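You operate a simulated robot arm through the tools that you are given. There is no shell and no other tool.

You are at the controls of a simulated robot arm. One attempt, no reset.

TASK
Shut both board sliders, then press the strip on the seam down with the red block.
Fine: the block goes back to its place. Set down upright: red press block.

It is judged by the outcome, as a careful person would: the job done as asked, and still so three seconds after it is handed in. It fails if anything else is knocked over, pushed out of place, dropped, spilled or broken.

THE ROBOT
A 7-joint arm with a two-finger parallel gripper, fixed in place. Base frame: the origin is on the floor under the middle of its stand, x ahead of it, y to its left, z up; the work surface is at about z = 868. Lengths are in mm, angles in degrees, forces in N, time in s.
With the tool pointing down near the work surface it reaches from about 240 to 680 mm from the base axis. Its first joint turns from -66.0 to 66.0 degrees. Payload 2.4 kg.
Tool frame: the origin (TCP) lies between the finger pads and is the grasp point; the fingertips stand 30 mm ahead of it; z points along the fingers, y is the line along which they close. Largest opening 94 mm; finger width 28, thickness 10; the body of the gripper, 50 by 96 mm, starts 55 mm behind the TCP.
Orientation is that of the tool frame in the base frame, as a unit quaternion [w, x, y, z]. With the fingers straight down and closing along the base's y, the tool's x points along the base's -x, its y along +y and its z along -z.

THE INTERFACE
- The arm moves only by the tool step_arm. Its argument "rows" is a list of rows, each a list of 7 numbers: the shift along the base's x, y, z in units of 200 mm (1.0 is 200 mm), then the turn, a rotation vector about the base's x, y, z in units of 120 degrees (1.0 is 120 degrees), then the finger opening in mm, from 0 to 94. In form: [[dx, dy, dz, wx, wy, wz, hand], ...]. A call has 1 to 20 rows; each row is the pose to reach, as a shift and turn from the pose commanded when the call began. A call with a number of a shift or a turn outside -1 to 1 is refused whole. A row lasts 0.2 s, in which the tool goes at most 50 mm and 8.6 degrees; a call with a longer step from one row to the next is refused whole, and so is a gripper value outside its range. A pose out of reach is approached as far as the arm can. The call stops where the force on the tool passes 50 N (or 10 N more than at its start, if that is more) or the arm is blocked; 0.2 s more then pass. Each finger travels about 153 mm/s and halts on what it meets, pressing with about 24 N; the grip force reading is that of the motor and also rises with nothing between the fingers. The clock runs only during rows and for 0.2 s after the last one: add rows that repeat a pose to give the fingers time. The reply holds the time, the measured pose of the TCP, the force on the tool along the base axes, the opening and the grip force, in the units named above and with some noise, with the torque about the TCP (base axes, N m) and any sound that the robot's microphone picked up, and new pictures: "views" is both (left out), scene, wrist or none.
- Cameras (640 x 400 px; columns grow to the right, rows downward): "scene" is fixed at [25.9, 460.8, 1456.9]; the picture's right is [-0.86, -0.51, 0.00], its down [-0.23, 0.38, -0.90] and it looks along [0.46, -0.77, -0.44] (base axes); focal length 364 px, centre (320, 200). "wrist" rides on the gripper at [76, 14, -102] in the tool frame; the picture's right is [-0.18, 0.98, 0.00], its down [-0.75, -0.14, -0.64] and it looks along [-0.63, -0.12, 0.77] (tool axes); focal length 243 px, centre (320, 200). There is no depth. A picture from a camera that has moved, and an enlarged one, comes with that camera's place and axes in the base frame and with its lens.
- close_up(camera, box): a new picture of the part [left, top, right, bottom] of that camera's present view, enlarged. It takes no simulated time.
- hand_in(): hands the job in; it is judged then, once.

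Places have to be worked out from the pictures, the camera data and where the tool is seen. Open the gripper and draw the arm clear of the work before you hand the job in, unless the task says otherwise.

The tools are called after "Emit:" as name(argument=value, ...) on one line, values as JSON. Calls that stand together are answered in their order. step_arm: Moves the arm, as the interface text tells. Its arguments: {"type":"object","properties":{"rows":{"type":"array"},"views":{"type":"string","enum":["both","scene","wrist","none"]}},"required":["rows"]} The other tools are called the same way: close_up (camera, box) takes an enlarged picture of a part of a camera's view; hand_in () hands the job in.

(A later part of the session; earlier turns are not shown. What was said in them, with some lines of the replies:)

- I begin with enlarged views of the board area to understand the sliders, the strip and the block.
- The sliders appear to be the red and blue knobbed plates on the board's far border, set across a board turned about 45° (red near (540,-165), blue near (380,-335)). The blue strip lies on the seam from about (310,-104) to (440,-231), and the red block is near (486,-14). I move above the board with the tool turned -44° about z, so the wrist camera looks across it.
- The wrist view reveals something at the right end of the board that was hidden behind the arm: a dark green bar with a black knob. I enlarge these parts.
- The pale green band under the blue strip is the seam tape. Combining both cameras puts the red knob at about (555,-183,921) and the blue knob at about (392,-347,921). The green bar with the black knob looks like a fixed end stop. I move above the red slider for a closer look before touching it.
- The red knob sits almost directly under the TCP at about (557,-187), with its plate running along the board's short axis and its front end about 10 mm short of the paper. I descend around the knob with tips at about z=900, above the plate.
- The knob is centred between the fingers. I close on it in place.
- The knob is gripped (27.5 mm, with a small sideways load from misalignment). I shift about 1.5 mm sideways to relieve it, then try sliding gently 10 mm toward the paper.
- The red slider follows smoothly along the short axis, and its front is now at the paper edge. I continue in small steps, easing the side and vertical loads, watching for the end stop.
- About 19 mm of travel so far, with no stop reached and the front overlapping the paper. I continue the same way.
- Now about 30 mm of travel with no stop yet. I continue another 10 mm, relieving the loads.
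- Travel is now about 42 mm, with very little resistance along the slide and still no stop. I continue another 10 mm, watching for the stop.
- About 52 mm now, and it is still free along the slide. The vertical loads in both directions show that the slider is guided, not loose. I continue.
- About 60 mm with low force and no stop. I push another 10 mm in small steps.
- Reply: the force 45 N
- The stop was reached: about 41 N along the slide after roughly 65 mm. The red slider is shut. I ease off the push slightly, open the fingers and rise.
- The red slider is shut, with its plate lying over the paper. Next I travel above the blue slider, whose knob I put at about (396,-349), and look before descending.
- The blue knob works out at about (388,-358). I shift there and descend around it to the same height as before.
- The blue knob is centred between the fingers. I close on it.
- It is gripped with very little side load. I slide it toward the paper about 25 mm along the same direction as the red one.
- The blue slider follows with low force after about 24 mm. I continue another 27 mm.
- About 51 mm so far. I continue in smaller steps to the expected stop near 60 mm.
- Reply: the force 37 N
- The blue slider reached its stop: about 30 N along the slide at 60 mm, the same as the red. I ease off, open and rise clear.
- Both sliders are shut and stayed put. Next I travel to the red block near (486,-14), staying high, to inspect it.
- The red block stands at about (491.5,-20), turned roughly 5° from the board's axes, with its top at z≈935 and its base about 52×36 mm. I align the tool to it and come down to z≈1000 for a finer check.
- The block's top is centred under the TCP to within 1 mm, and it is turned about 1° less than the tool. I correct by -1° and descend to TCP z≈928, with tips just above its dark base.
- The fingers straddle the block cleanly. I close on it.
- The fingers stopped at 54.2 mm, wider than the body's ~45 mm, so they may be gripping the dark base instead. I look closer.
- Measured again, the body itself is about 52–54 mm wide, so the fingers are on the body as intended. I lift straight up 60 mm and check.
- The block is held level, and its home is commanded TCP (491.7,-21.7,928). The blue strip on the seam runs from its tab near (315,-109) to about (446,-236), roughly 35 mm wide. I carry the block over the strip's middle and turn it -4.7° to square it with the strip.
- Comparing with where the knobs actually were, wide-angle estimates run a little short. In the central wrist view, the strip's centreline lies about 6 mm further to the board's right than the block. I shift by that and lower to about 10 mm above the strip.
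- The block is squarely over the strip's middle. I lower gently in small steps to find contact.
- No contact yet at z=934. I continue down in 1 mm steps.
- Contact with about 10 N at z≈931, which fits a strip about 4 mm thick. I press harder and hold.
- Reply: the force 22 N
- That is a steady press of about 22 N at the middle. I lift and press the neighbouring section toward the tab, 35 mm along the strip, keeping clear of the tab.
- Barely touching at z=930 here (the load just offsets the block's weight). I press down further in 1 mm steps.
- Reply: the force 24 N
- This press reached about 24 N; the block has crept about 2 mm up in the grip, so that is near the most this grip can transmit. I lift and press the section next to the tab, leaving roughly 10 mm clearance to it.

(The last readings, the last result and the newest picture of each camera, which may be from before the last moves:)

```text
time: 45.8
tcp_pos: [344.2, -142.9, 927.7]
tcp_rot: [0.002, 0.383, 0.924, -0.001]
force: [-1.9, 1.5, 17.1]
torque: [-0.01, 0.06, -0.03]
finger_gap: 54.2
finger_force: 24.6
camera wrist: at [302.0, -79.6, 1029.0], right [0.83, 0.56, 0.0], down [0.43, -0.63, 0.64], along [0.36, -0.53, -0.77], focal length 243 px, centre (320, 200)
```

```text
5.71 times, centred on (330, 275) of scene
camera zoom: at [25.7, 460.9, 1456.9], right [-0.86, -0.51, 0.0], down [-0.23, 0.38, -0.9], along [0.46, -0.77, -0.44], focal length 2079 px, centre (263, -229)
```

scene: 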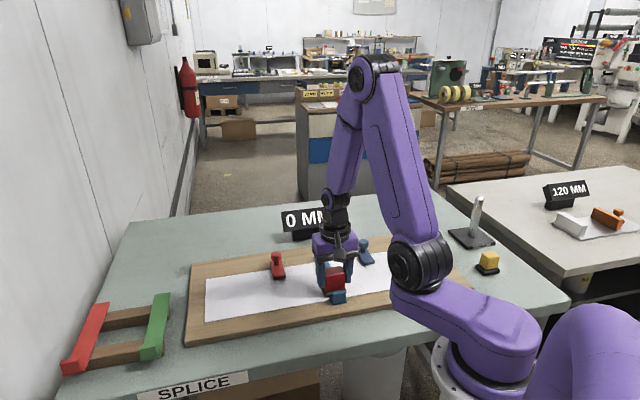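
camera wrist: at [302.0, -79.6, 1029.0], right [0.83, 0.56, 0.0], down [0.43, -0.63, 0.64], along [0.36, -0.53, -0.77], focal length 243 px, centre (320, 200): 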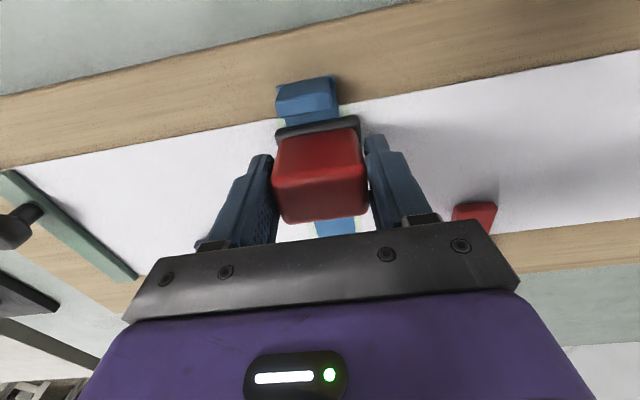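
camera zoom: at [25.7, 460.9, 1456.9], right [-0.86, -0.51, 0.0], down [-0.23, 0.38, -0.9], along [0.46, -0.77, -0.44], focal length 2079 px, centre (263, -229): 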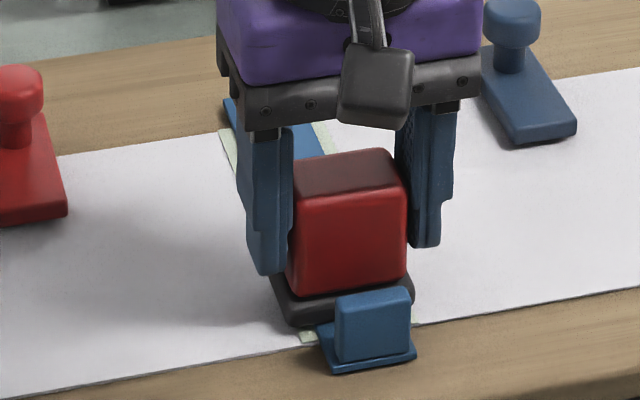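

About 17 N was held next to the tab with clearance kept. Next I lift and press the far half, at about 430 mm along the cross axis.

Emit:
step_arm(rows=[[0, 0, -0.003, 0, 0, 0, 30], [0, 0, -0.003, 0, 0, 0, 30], [0, 0, 0.04, 0, 0, 0, 30], [0, 0, 0.075, 0, 0, 0, 30], [0.1, -0.1, 0.075, 0, 0, 0, 30], [0.2, -0.2, 0.075, 0, 0, 0, 30], [0.297, -0.297, 0.075, 0, 0, 0, 30], [0.297, -0.297, 0.04, 0, 0, 0, 30], [0.297, -0.297, 0.02, 0, 0, 0, 30], [0.297, -0.297, 0.015, 0, 0, 0, 30], [0.297, -0.297, 0.01, 0, 0, 0, 30], [0.297, -0.297, 0.005, 0, 0, 0, 30], [0.297, -0.297, 0.0, 0, 0, 0, 30], [0.297, -0.297, 0.0, 0, 0, 0, 30]])

Emit:
close_up(camera="scene", box=[280, 220, 380, 310])

```text
time: 48.8
tcp_pos: [405.2, -203.4, 927.2]
tcp_rot: [-0.001, 0.384, 0.923, -0.001]
force: [-0.9, 0.6, 0.8]
torque: [0.01, 0.02, 0.05]
finger_gap: 54.1
finger_force: 24.2
camera wrist: at [361.7, -139.7, 1029.1], right [0.83, 0.56, 0.0], down [0.43, -0.63, 0.64], along [0.36, -0.53, -0.77], focal length 243 px, centre (320, 200)
```

scene: 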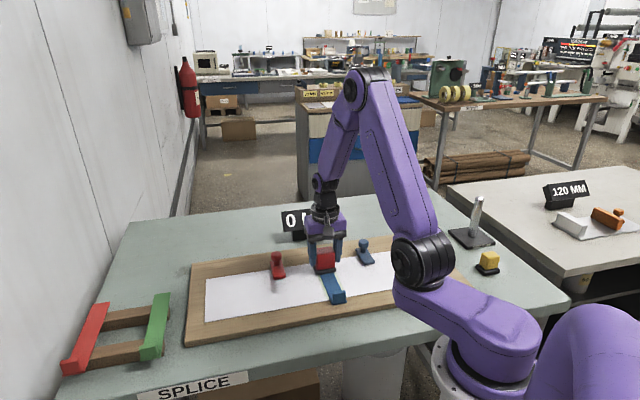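
wrist: 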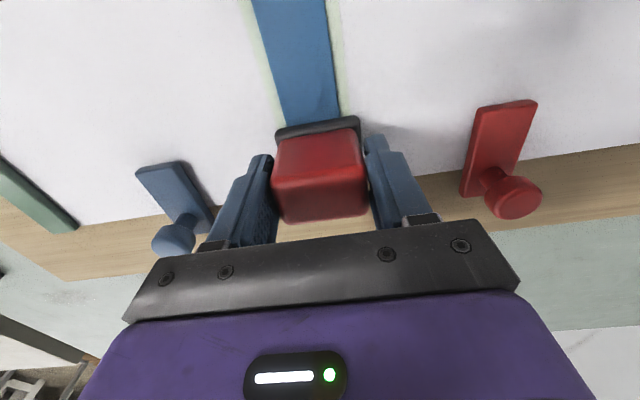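

```text
4.44 times, centred on (330, 265) of scene
camera zoom: at [25.9, 460.8, 1456.9], right [-0.86, -0.51, 0.0], down [-0.23, 0.38, -0.9], along [0.46, -0.77, -0.44], focal length 1617 px, centre (276, -89)
```

zoom: 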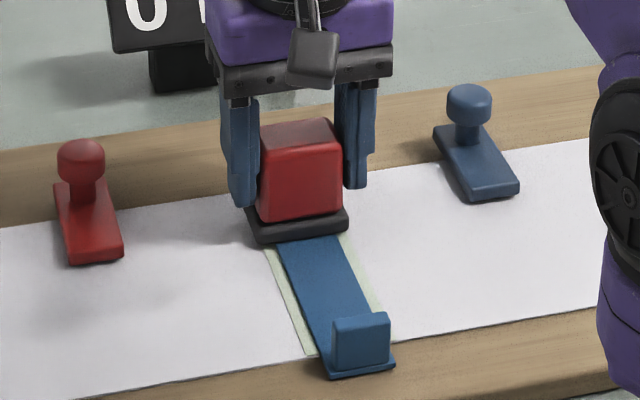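

Just touching here. I press down 3 mm more in small steps.

Emit:
step_arm(rows=[[0, 0, -0.005, 0, 0, 0, 30], [0, 0, -0.01, 0, 0, 0, 30], [0, 0, -0.013, 0, 0, 0, 30], [0, 0, -0.013, 0, 0, 0, 30], [0, 0, -0.013, 0, 0, 0, 30]], views="none")

```text
time: 50.0
tcp_pos: [405.1, -204.2, 923.8]
tcp_rot: [0.002, 0.383, 0.924, 0.0]
force: [3.0, -1.2, 23.3]
torque: [-0.07, -0.13, 0.03]
finger_gap: 54.0
finger_force: 23.1
```

About 23 N there. The last section is the far end, 30 mm further along.

Emit:
step_arm(rows=[[0, 0, 0.04, 0, 0, 0, 30], [0, 0, 0.08, 0, 0, 0, 30], [0.06, -0.06, 0.08, 0, 0, 0, 30], [0.11, -0.11, 0.08, 0, 0, 0, 30], [0.11, -0.11, 0.04, 0, 0, 0, 30], [0.11, -0.11, 0.02, 0, 0, 0, 30], [0.11, -0.11, 0.01, 0, 0, 0, 30], [0.11, -0.11, 0.005, 0, 0, 0, 30], [0.11, -0.11, 0.0, 0, 0, 0, 30], [0.11, -0.11, 0.0, 0, 0, 0, 30]])

Emit:
close_up(camera="scene", box=[280, 220, 380, 310])

Emit:
close_up(camera="wrist", box=[200, 0, 440, 240])

```text
time: 52.2
tcp_pos: [426.3, -225.1, 925.7]
tcp_rot: [-0.001, 0.382, 0.924, 0.0]
force: [0.0, 0.8, 1.8]
torque: [0.01, 0.0, -0.01]
finger_gap: 54.3
finger_force: 23.7
camera wrist: at [382.8, -162.0, 1026.9], right [0.83, 0.56, 0.0], down [0.43, -0.63, 0.64], along [0.36, -0.53, -0.77], focal length 243 px, centre (320, 200)
```

scene: 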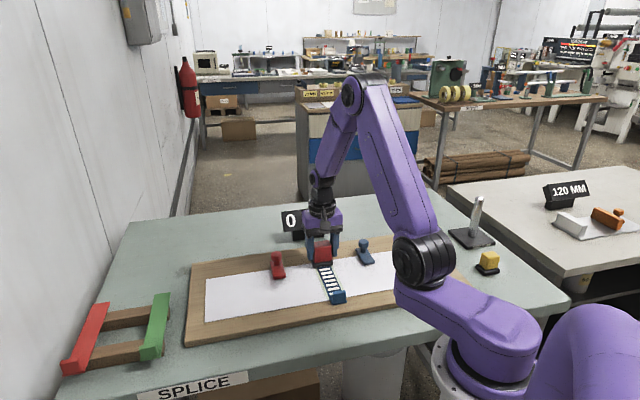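
wrist: 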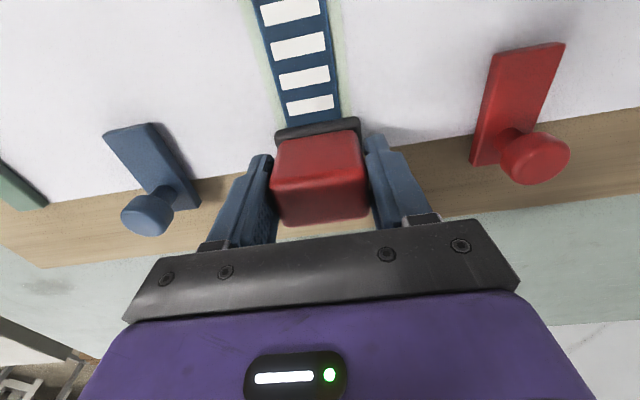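

```text
4.44 times, centred on (330, 265) of scene
camera zoom: at [25.9, 460.8, 1456.9], right [-0.86, -0.51, 0.0], down [-0.23, 0.38, -0.9], along [0.46, -0.77, -0.44], focal length 1617 px, centre (276, -89)
```

zoom: 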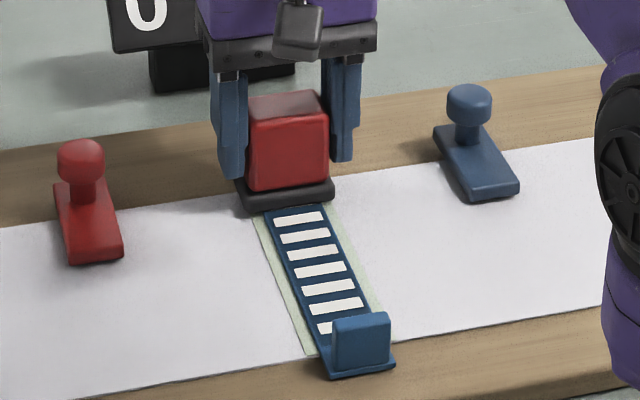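

```text
1.67 times, centred on (320, 120) of wrist
camera zoom: at [382.8, -162.0, 1026.9], right [0.83, 0.56, 0.0], down [0.43, -0.63, 0.64], along [0.36, -0.53, -0.77], focal length 404 px, centre (320, 333)
```

zoom: 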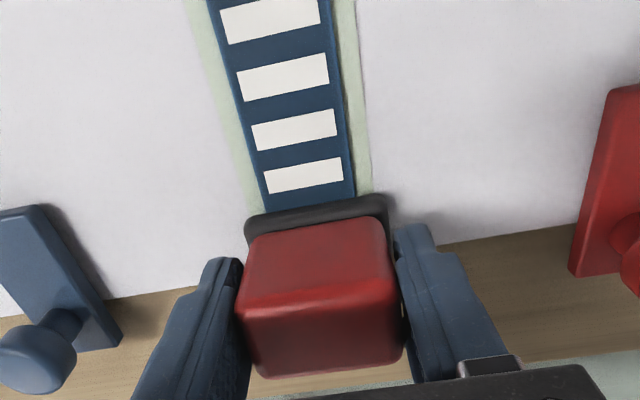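

The strip now shows a full row of white bars, so it has gone down along its whole length. No more pressing is needed. I lift well clear and start back, first to the waypoint I came from.

Emit:
step_arm(rows=[[0, 0, 0.1, 0, 0, 0, 30], [0, 0, 0.25, 0, 0, 0, 30], [0, 0, 0.43, 0, 0, 0, 30], [-0.1, 0.12, 0.43, 0, 0, 0, 30], [-0.2123, 0.2543, 0.43, 0, 0, 0, 30], [-0.2123, 0.2543, 0.43, 0, 0, 0, 30]])

Emit:
close_up(camera="scene", box=[260, 210, 400, 320])

Emit:
close_up(camera="wrist", box=[160, 0, 480, 240])

```text
time: 53.6
tcp_pos: [382.6, -174.9, 1010.3]
tcp_rot: [0.0, 0.383, 0.924, 0.0]
force: [-0.3, 0.0, -0.7]
torque: [-0.05, 0.02, 0.01]
finger_gap: 54.2
finger_force: 23.8
camera wrist: at [340.6, -110.7, 1112.6], right [0.83, 0.56, 0.0], down [0.43, -0.63, 0.64], along [0.36, -0.53, -0.77], focal length 243 px, centre (320, 200)
```

scene: 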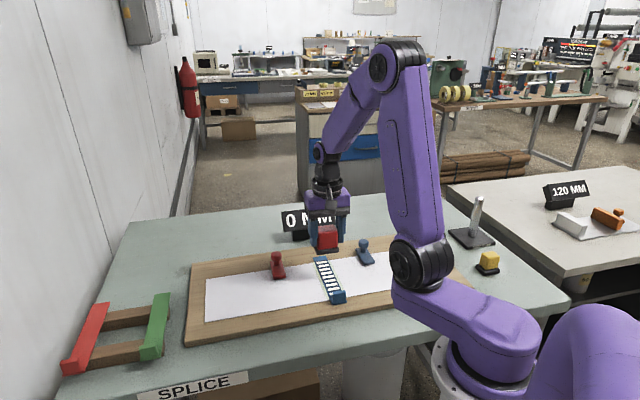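
wrist: 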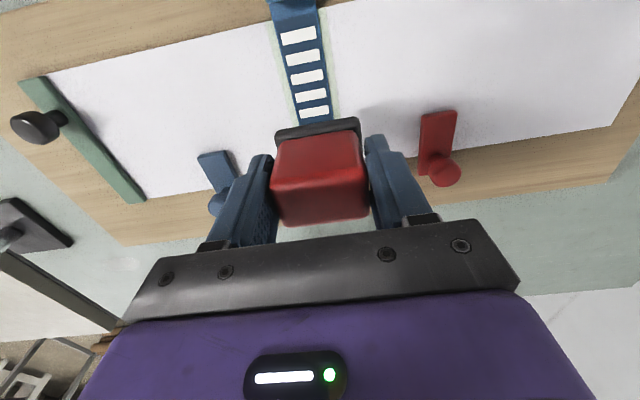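

```text
3.64 times, centred on (330, 265) of scene
camera zoom: at [25.9, 460.8, 1456.9], right [-0.86, -0.51, 0.0], down [-0.23, 0.38, -0.9], along [0.46, -0.77, -0.44], focal length 1323 px, centre (284, -36)
```

zoom: 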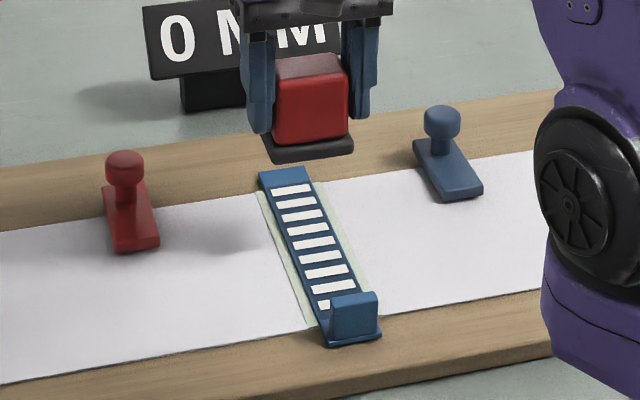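

```text
1.67 times, centred on (320, 120) of wrist
camera zoom: at [340.6, -110.7, 1112.6], right [0.83, 0.56, 0.0], down [0.43, -0.63, 0.64], along [0.36, -0.53, -0.77], focal length 404 px, centre (320, 333)
```

zoom: 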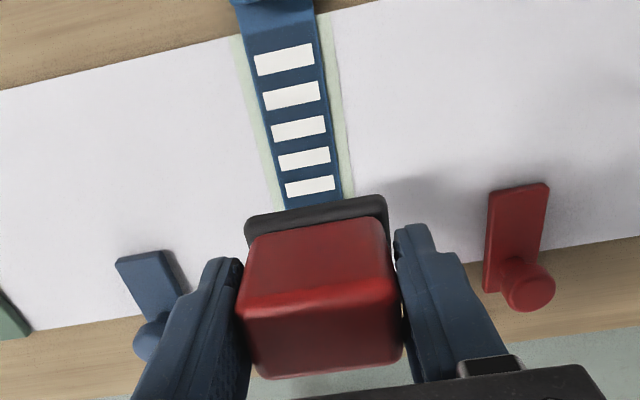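

The strip is uniformly marked and hasn't shifted. Now I carry the block back above its original place, reversing the turn.

Emit:
step_arm(rows=[[0.09, 0.128, 0, 0, 0, 0.0065, 30], [0.18, 0.255, 0, 0, 0, 0.013, 30], [0.27, 0.383, 0, 0, 0, 0.0195, 30], [0.36, 0.51, 0, 0, 0, 0.026, 30], [0.45, 0.638, 0, 0, 0, 0.0325, 30], [0.539, 0.765, 0, 0, 0, 0.039, 30], [0.539, 0.765, -0.15, 0, 0, 0.039, 30], [0.539, 0.765, -0.3, 0, 0, 0.039, 30], [0.539, 0.765, -0.36, 0, 0, 0.039, 30], [0.539, 0.765, -0.36, 0, 0, 0.039, 30]])

Emit:
close_up(camera="scene", box=[200, 220, 300, 320])

Emit:
close_up(camera="wrist", box=[180, 20, 460, 240])

```text
time: 55.8
tcp_pos: [491.5, -21.3, 939.2]
tcp_rot: [0.0, 0.344, 0.939, -0.001]
force: [0.3, 0.7, -1.5]
torque: [-0.02, -0.01, -0.02]
finger_gap: 54.4
finger_force: 24.4
camera wrist: at [444.0, 39.4, 1041.4], right [0.78, 0.63, 0.0], down [0.48, -0.6, 0.64], along [0.4, -0.5, -0.77], focal length 243 px, centre (320, 200)
```

scene: 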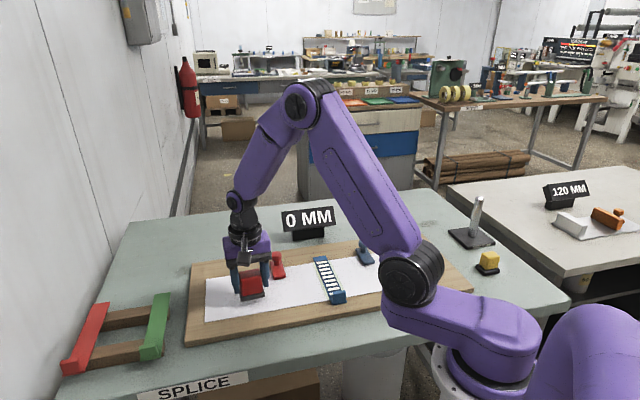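
wrist: 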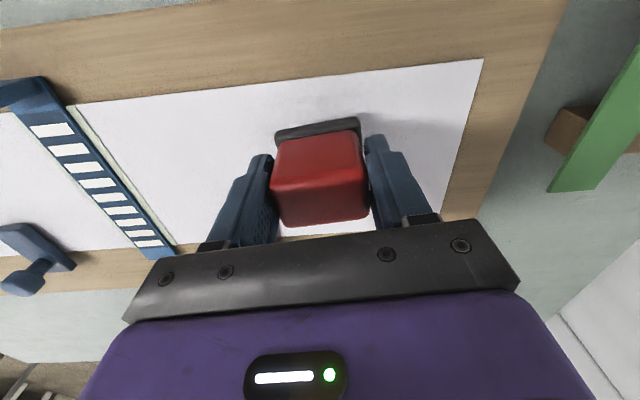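

```text
4.00 times, centred on (250, 270) of scene
camera zoom: at [25.9, 460.8, 1456.9], right [-0.86, -0.51, 0.0], down [-0.23, 0.38, -0.9], along [0.46, -0.77, -0.44], focal length 1456 px, centre (600, -80)
```

zoom: 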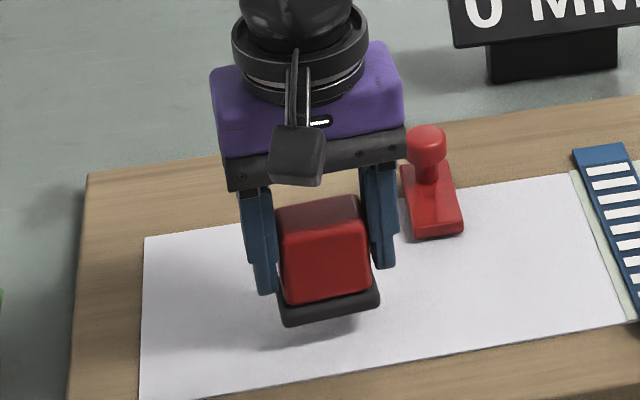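

```text
1.82 times, centred on (320, 130) of wrist
camera zoom: at [444.0, 39.4, 1041.4], right [0.78, 0.63, 0.0], down [0.48, -0.6, 0.64], along [0.4, -0.5, -0.77], focal length 441 px, centre (320, 327)
```

zoom: 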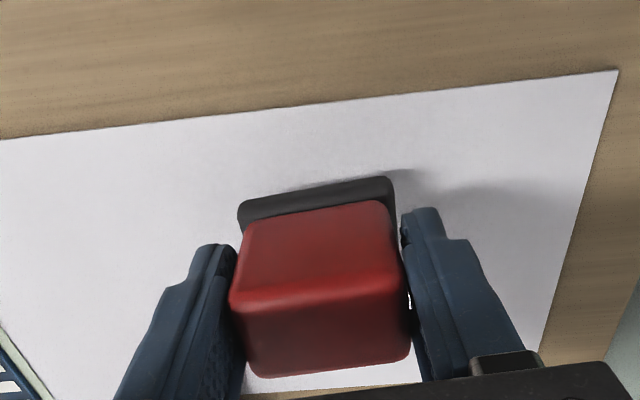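

The block is over its original spot at commanded (491.7,-21.7). I lower it in small steps until the paper takes its weight.

Emit:
step_arm(rows=[[0, 0, -0.03, 0, 0, 0, 30], [0, 0, -0.052, 0, 0, 0, 30], [0, 0, -0.06, 0, 0, 0, 30], [0, 0, -0.065, 0, 0, 0, 30], [0, 0, -0.07, 0, 0, 0, 30], [0, 0, -0.07, 0, 0, 0, 30]], views="none")

```text
time: 57.2
tcp_pos: [491.4, -22.0, 925.6]
tcp_rot: [0.0, 0.344, 0.939, 0.0]
force: [-0.4, -0.4, -2.2]
torque: [0.02, 0.0, 0.01]
finger_gap: 54.0
finger_force: 23.7
```

No contact yet at z≈924.5. I continue down gently.

Emit:
step_arm(rows=[[0, 0, -0.004, 0, 0, 0, 30], [0, 0, -0.008, 0, 0, 0, 30], [0, 0, -0.01, 0, 0, 0, 30], [0, 0, -0.01, 0, 0, 0, 30]], views="none")

```text
time: 58.2
tcp_pos: [490.5, -21.4, 921.5]
tcp_rot: [0.0, 0.343, 0.939, 0.0]
force: [-0.7, -0.7, -1.5]
torque: [-0.02, -0.01, 0.01]
finger_gap: 54.0
finger_force: 24.2
```

Still not touching at about 922.4. I keep lowering in half-millimetre to millimetre steps.

Emit:
step_arm(rows=[[0, 0, -0.003, 0, 0, 0, 30], [0, 0, -0.006, 0, 0, 0, 30], [0, 0, -0.008, 0, 0, 0, 30], [0, 0, -0.008, 0, 0, 0, 30]])

Emit:
close_up(camera="scene", box=[220, 240, 290, 310])

```text
time: 59.2
tcp_pos: [491.5, -20.3, 921.2]
tcp_rot: [0.0, 0.345, 0.939, 0.0]
force: [-7.4, -0.5, 15.6]
torque: [-0.22, 0.06, -0.11]
finger_gap: 54.0
finger_force: 24.4
camera wrist: at [443.0, 39.1, 1023.0], right [0.78, 0.63, 0.0], down [0.48, -0.6, 0.64], along [0.4, -0.5, -0.77], focal length 243 px, centre (320, 200)
```

scene: 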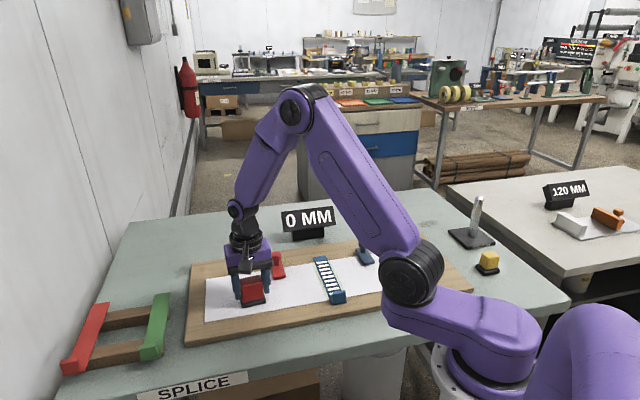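
wrist: 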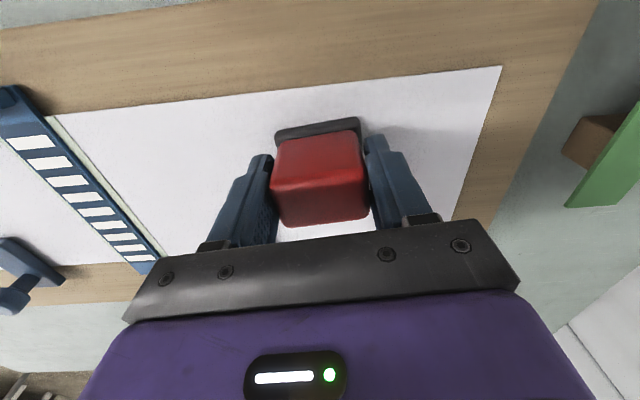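

```text
5.71 times, centred on (255, 275) of scene
camera zoom: at [25.5, 460.8, 1456.9], right [-0.86, -0.51, 0.0], down [-0.23, 0.38, -0.9], along [0.46, -0.77, -0.44], focal length 2079 px, centre (691, -229)
```

zoom: 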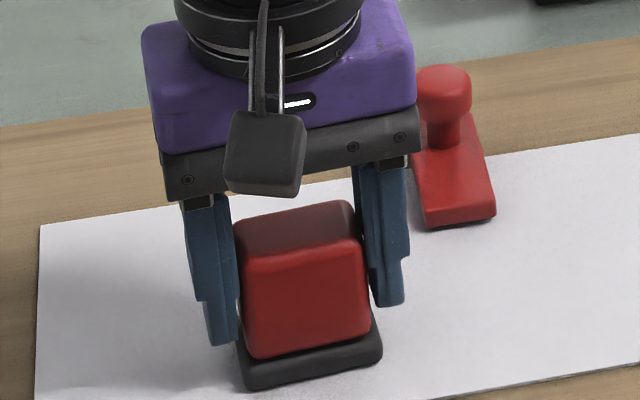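

The block is on the paper (15.6 N). I ease up about 1.3 mm to take the pressure off, then open the fingers.

Emit:
step_arm(rows=[[0, 0, 0.004, 0, 0, 0, 30], [0, 0, 0.0065, 0, 0, 0, 30], [0, 0, 0.0065, 0, 0, 0, 30]], views="none")

```text
time: 60.0
tcp_pos: [490.4, -21.4, 920.3]
tcp_rot: [0.0, 0.344, 0.939, 0.0]
force: [0.2, 0.5, -1.9]
torque: [0.01, 0.0, -0.01]
finger_gap: 54.1
finger_force: 23.5
```

It is just hanging again with a very small gap, so I lower 0.6 mm and open the fingers gradually.

Emit:
step_arm(rows=[[0, 0, -0.003, 0, 0, 0, 30], [0, 0, -0.003, 0, 0, 0, 30], [0, 0, -0.003, 0, 0, 0, 56], [0, 0, -0.003, 0, 0, 0, 62], [0, 0, -0.003, 0, 0, 0, 74], [0, 0, -0.003, 0, 0, 0, 74]])

Emit:
close_up(camera="scene", box=[220, 240, 290, 310])

Emit:
close_up(camera="wrist", box=[180, 80, 460, 260])

```text
time: 61.4
tcp_pos: [491.2, -21.7, 921.9]
tcp_rot: [0.0, 0.345, 0.939, 0.0]
force: [-0.3, 0.7, -0.1]
torque: [-0.01, 0.03, -0.01]
finger_gap: 74.2
finger_force: 0.1
camera wrist: at [443.6, 39.1, 1023.1], right [0.78, 0.63, 0.0], down [0.48, -0.6, 0.64], along [0.4, -0.5, -0.77], focal length 243 px, centre (320, 200)
```

scene: 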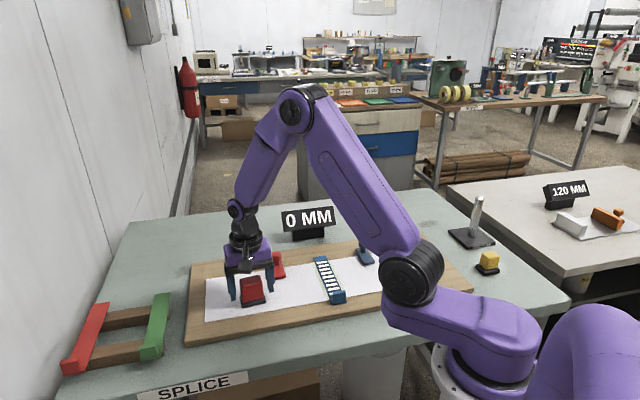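
wrist: 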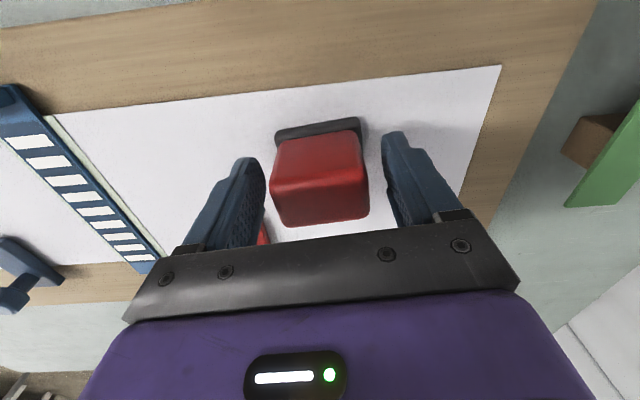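

```text
5.71 times, centred on (255, 275) of scene
camera zoom: at [25.9, 460.8, 1456.9], right [-0.86, -0.51, 0.0], down [-0.23, 0.38, -0.9], along [0.46, -0.77, -0.44], focal length 2079 px, centre (691, -229)
```

zoom: 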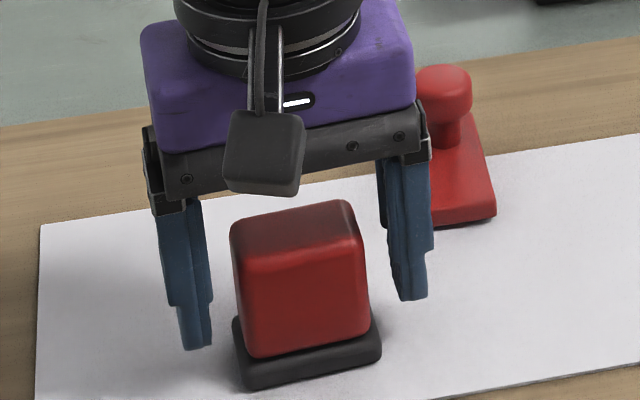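

```text
2.22 times, centred on (320, 170) of wrist
camera zoom: at [443.6, 39.1, 1023.1], right [0.78, 0.63, 0.0], down [0.48, -0.6, 0.64], along [0.4, -0.5, -0.77], focal length 539 px, centre (320, 267)
```

zoom: 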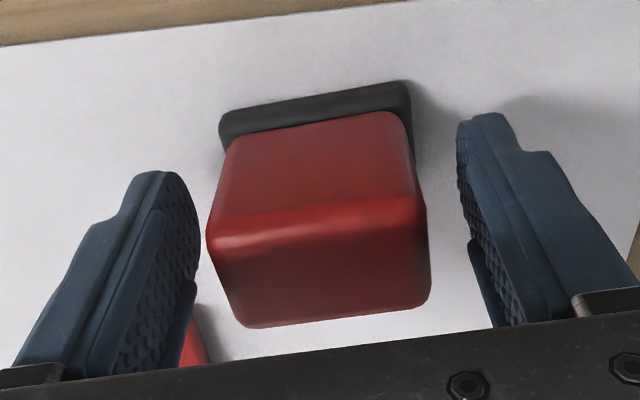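

The block stands upright on the paper, released. I rise straight up and compare its position with the original picture.

Emit:
step_arm(rows=[[0, 0, 0.05, 0, 0, 0, 78], [0, 0, 0.2, 0, 0, 0, 84], [0, 0, 0.4, 0, 0, 0, 90], [0, 0, 0.6, 0, 0, 0, 94], [0, 0, 0.8, 0, 0, 0, 94]])

Emit:
close_up(camera="scene", box=[200, 240, 300, 320])

Emit:
close_up(camera="scene", box=[180, 200, 440, 360])

```text
time: 62.6
tcp_pos: [489.6, -21.3, 1081.7]
tcp_rot: [0.0, 0.344, 0.939, 0.0]
force: [0.7, -0.6, 0.1]
torque: [-0.02, 0.02, 0.0]
finger_gap: 94.0
finger_force: 0.0
camera wrist: at [442.2, 38.9, 1183.6], right [0.78, 0.63, 0.0], down [0.48, -0.6, 0.64], along [0.4, -0.5, -0.77], focal length 243 px, centre (320, 200)
```

scene: 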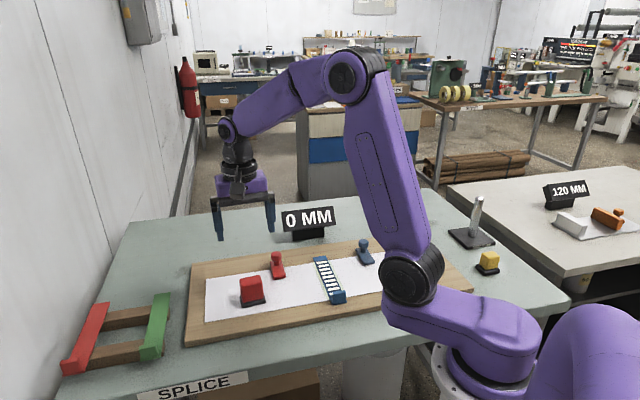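
wrist: 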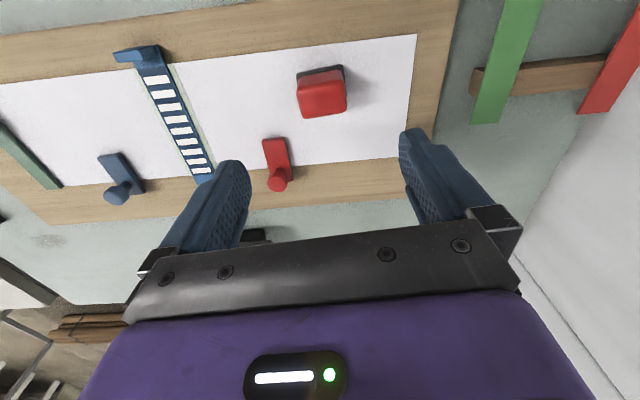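

```text
5.00 times, centred on (250, 280) of scene
camera zoom: at [25.9, 460.8, 1456.9], right [-0.86, -0.51, 0.0], down [-0.23, 0.38, -0.9], along [0.46, -0.77, -0.44], focal length 1819 px, centre (670, -200)
```

zoom: 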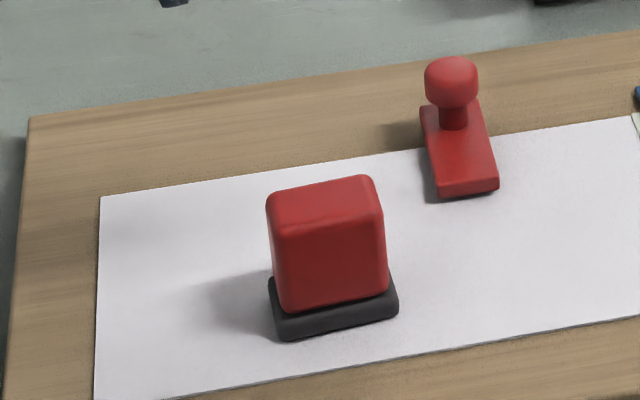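

```text
2.46 times, centred on (310, 280) of scene
camera zoom: at [25.9, 460.8, 1456.9], right [-0.86, -0.51, 0.0], down [-0.23, 0.38, -0.9], along [0.46, -0.77, -0.44], focal length 896 px, centre (345, 3)
```

zoom: 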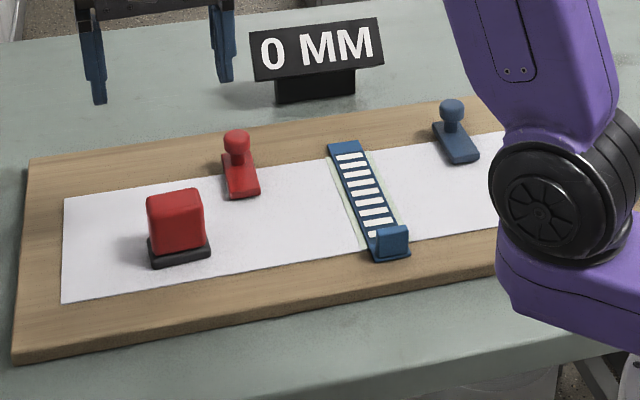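

The block is back within about 1 mm of where it was. I check both sliders once more from this view before moving away.

Emit:
close_up(camera="wrist", box=[60, 20, 360, 220])

Emit:
close_up(camera="scene", box=[260, 225, 390, 310])

```text
2.00 times, centred on (210, 120) of wrist
camera zoom: at [442.2, 38.9, 1183.6], right [0.78, 0.63, 0.0], down [0.48, -0.6, 0.64], along [0.4, -0.5, -0.77], focal length 485 px, centre (540, 360)
```

zoom: 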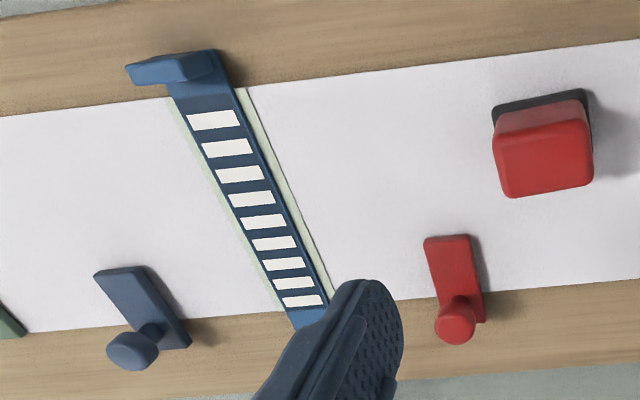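

```text
4.71 times, centred on (325, 268) of scene
camera zoom: at [25.9, 460.8, 1456.9], right [-0.86, -0.51, 0.0], down [-0.23, 0.38, -0.9], along [0.46, -0.77, -0.44], focal length 1712 px, centre (296, -118)
```

zoom: 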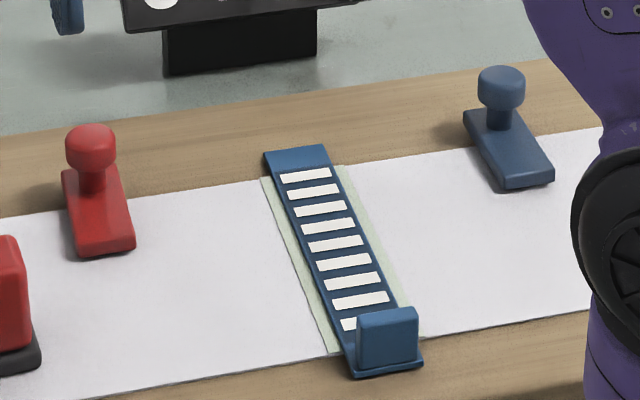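

Both sliders overlap the paper equally and sit at their stops, and the strip is uniformly down. I draw the arm up and clear of the work.

Emit:
step_arm(rows=[[-0.06, 0.01, 0.2, 0, 0, 0, 94], [-0.12, 0.02, 0.4, 0, 0, 0.05, 94], [-0.2, 0.04, 0.6, 0, 0, 0.1, 94], [-0.3, 0.06, 0.78, 0, 0, 0.15, 94], [-0.3, 0.06, 0.78, 0, 0, 0.2, 94], [-0.3, 0.06, 0.78, 0, 0, 0.2, 94]])

```text
time: 64.0
tcp_pos: [428.4, -11.2, 1236.7]
tcp_rot: [0.001, 0.141, 0.99, 0.0]
force: [-0.1, 0.4, 0.0]
torque: [0.01, 0.01, -0.05]
finger_gap: 94.2
finger_force: 0.1
camera wrist: at [360.5, 24.2, 1340.0], right [0.45, 0.89, 0.0], down [0.68, -0.35, 0.64], along [0.57, -0.29, -0.77], focal length 243 px, centre (320, 200)
```

scene: 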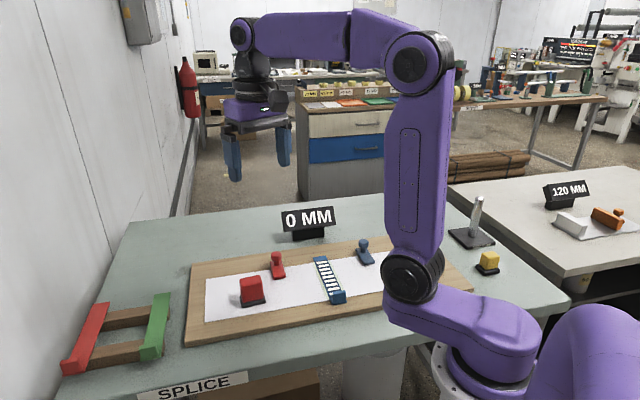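
wrist: 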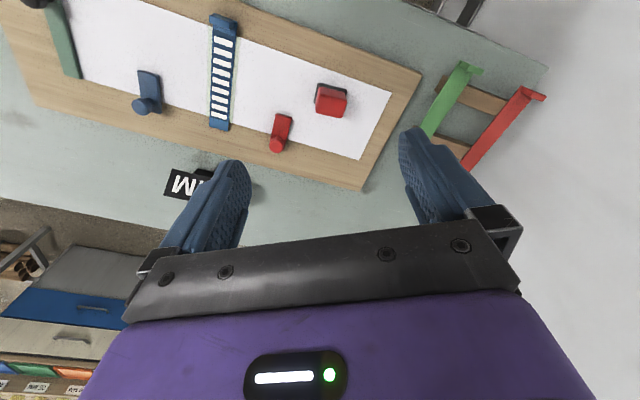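

The arm is clear with the gripper open. Both sliders are shut, the strip is pressed down, the red block is upright in its original place, and nothing else has moved. I hand the job in.

Emit:
hand_in()

```text
The job is handed in.
```

I shut both board sliders and pressed the strip on the seam down with the red block. The block is back in its place, standing upright. The job is handed in; I haven't been told how it was judged.

- **Sliders:** I slid the red and blue sliders about 60 mm over the paper until each met its stop. They stayed there after I let go.
- **Strip:** I pressed the blue strip at four places along its length with about 17–24 N. It now shows a full row of white bars from the tab to near the far end, which I took as the sign that it is down. I skipped a firm press at the very far end because the bars had already appeared there.
- **Red block:** It crept a few millimetres up in the grip during pressing. I lowered it until it touched the paper before letting go, and it sits about 1 mm from where it started.

Nothing else on the bench looked moved in the last pictures, and the arm was raised clear with the gripper open.
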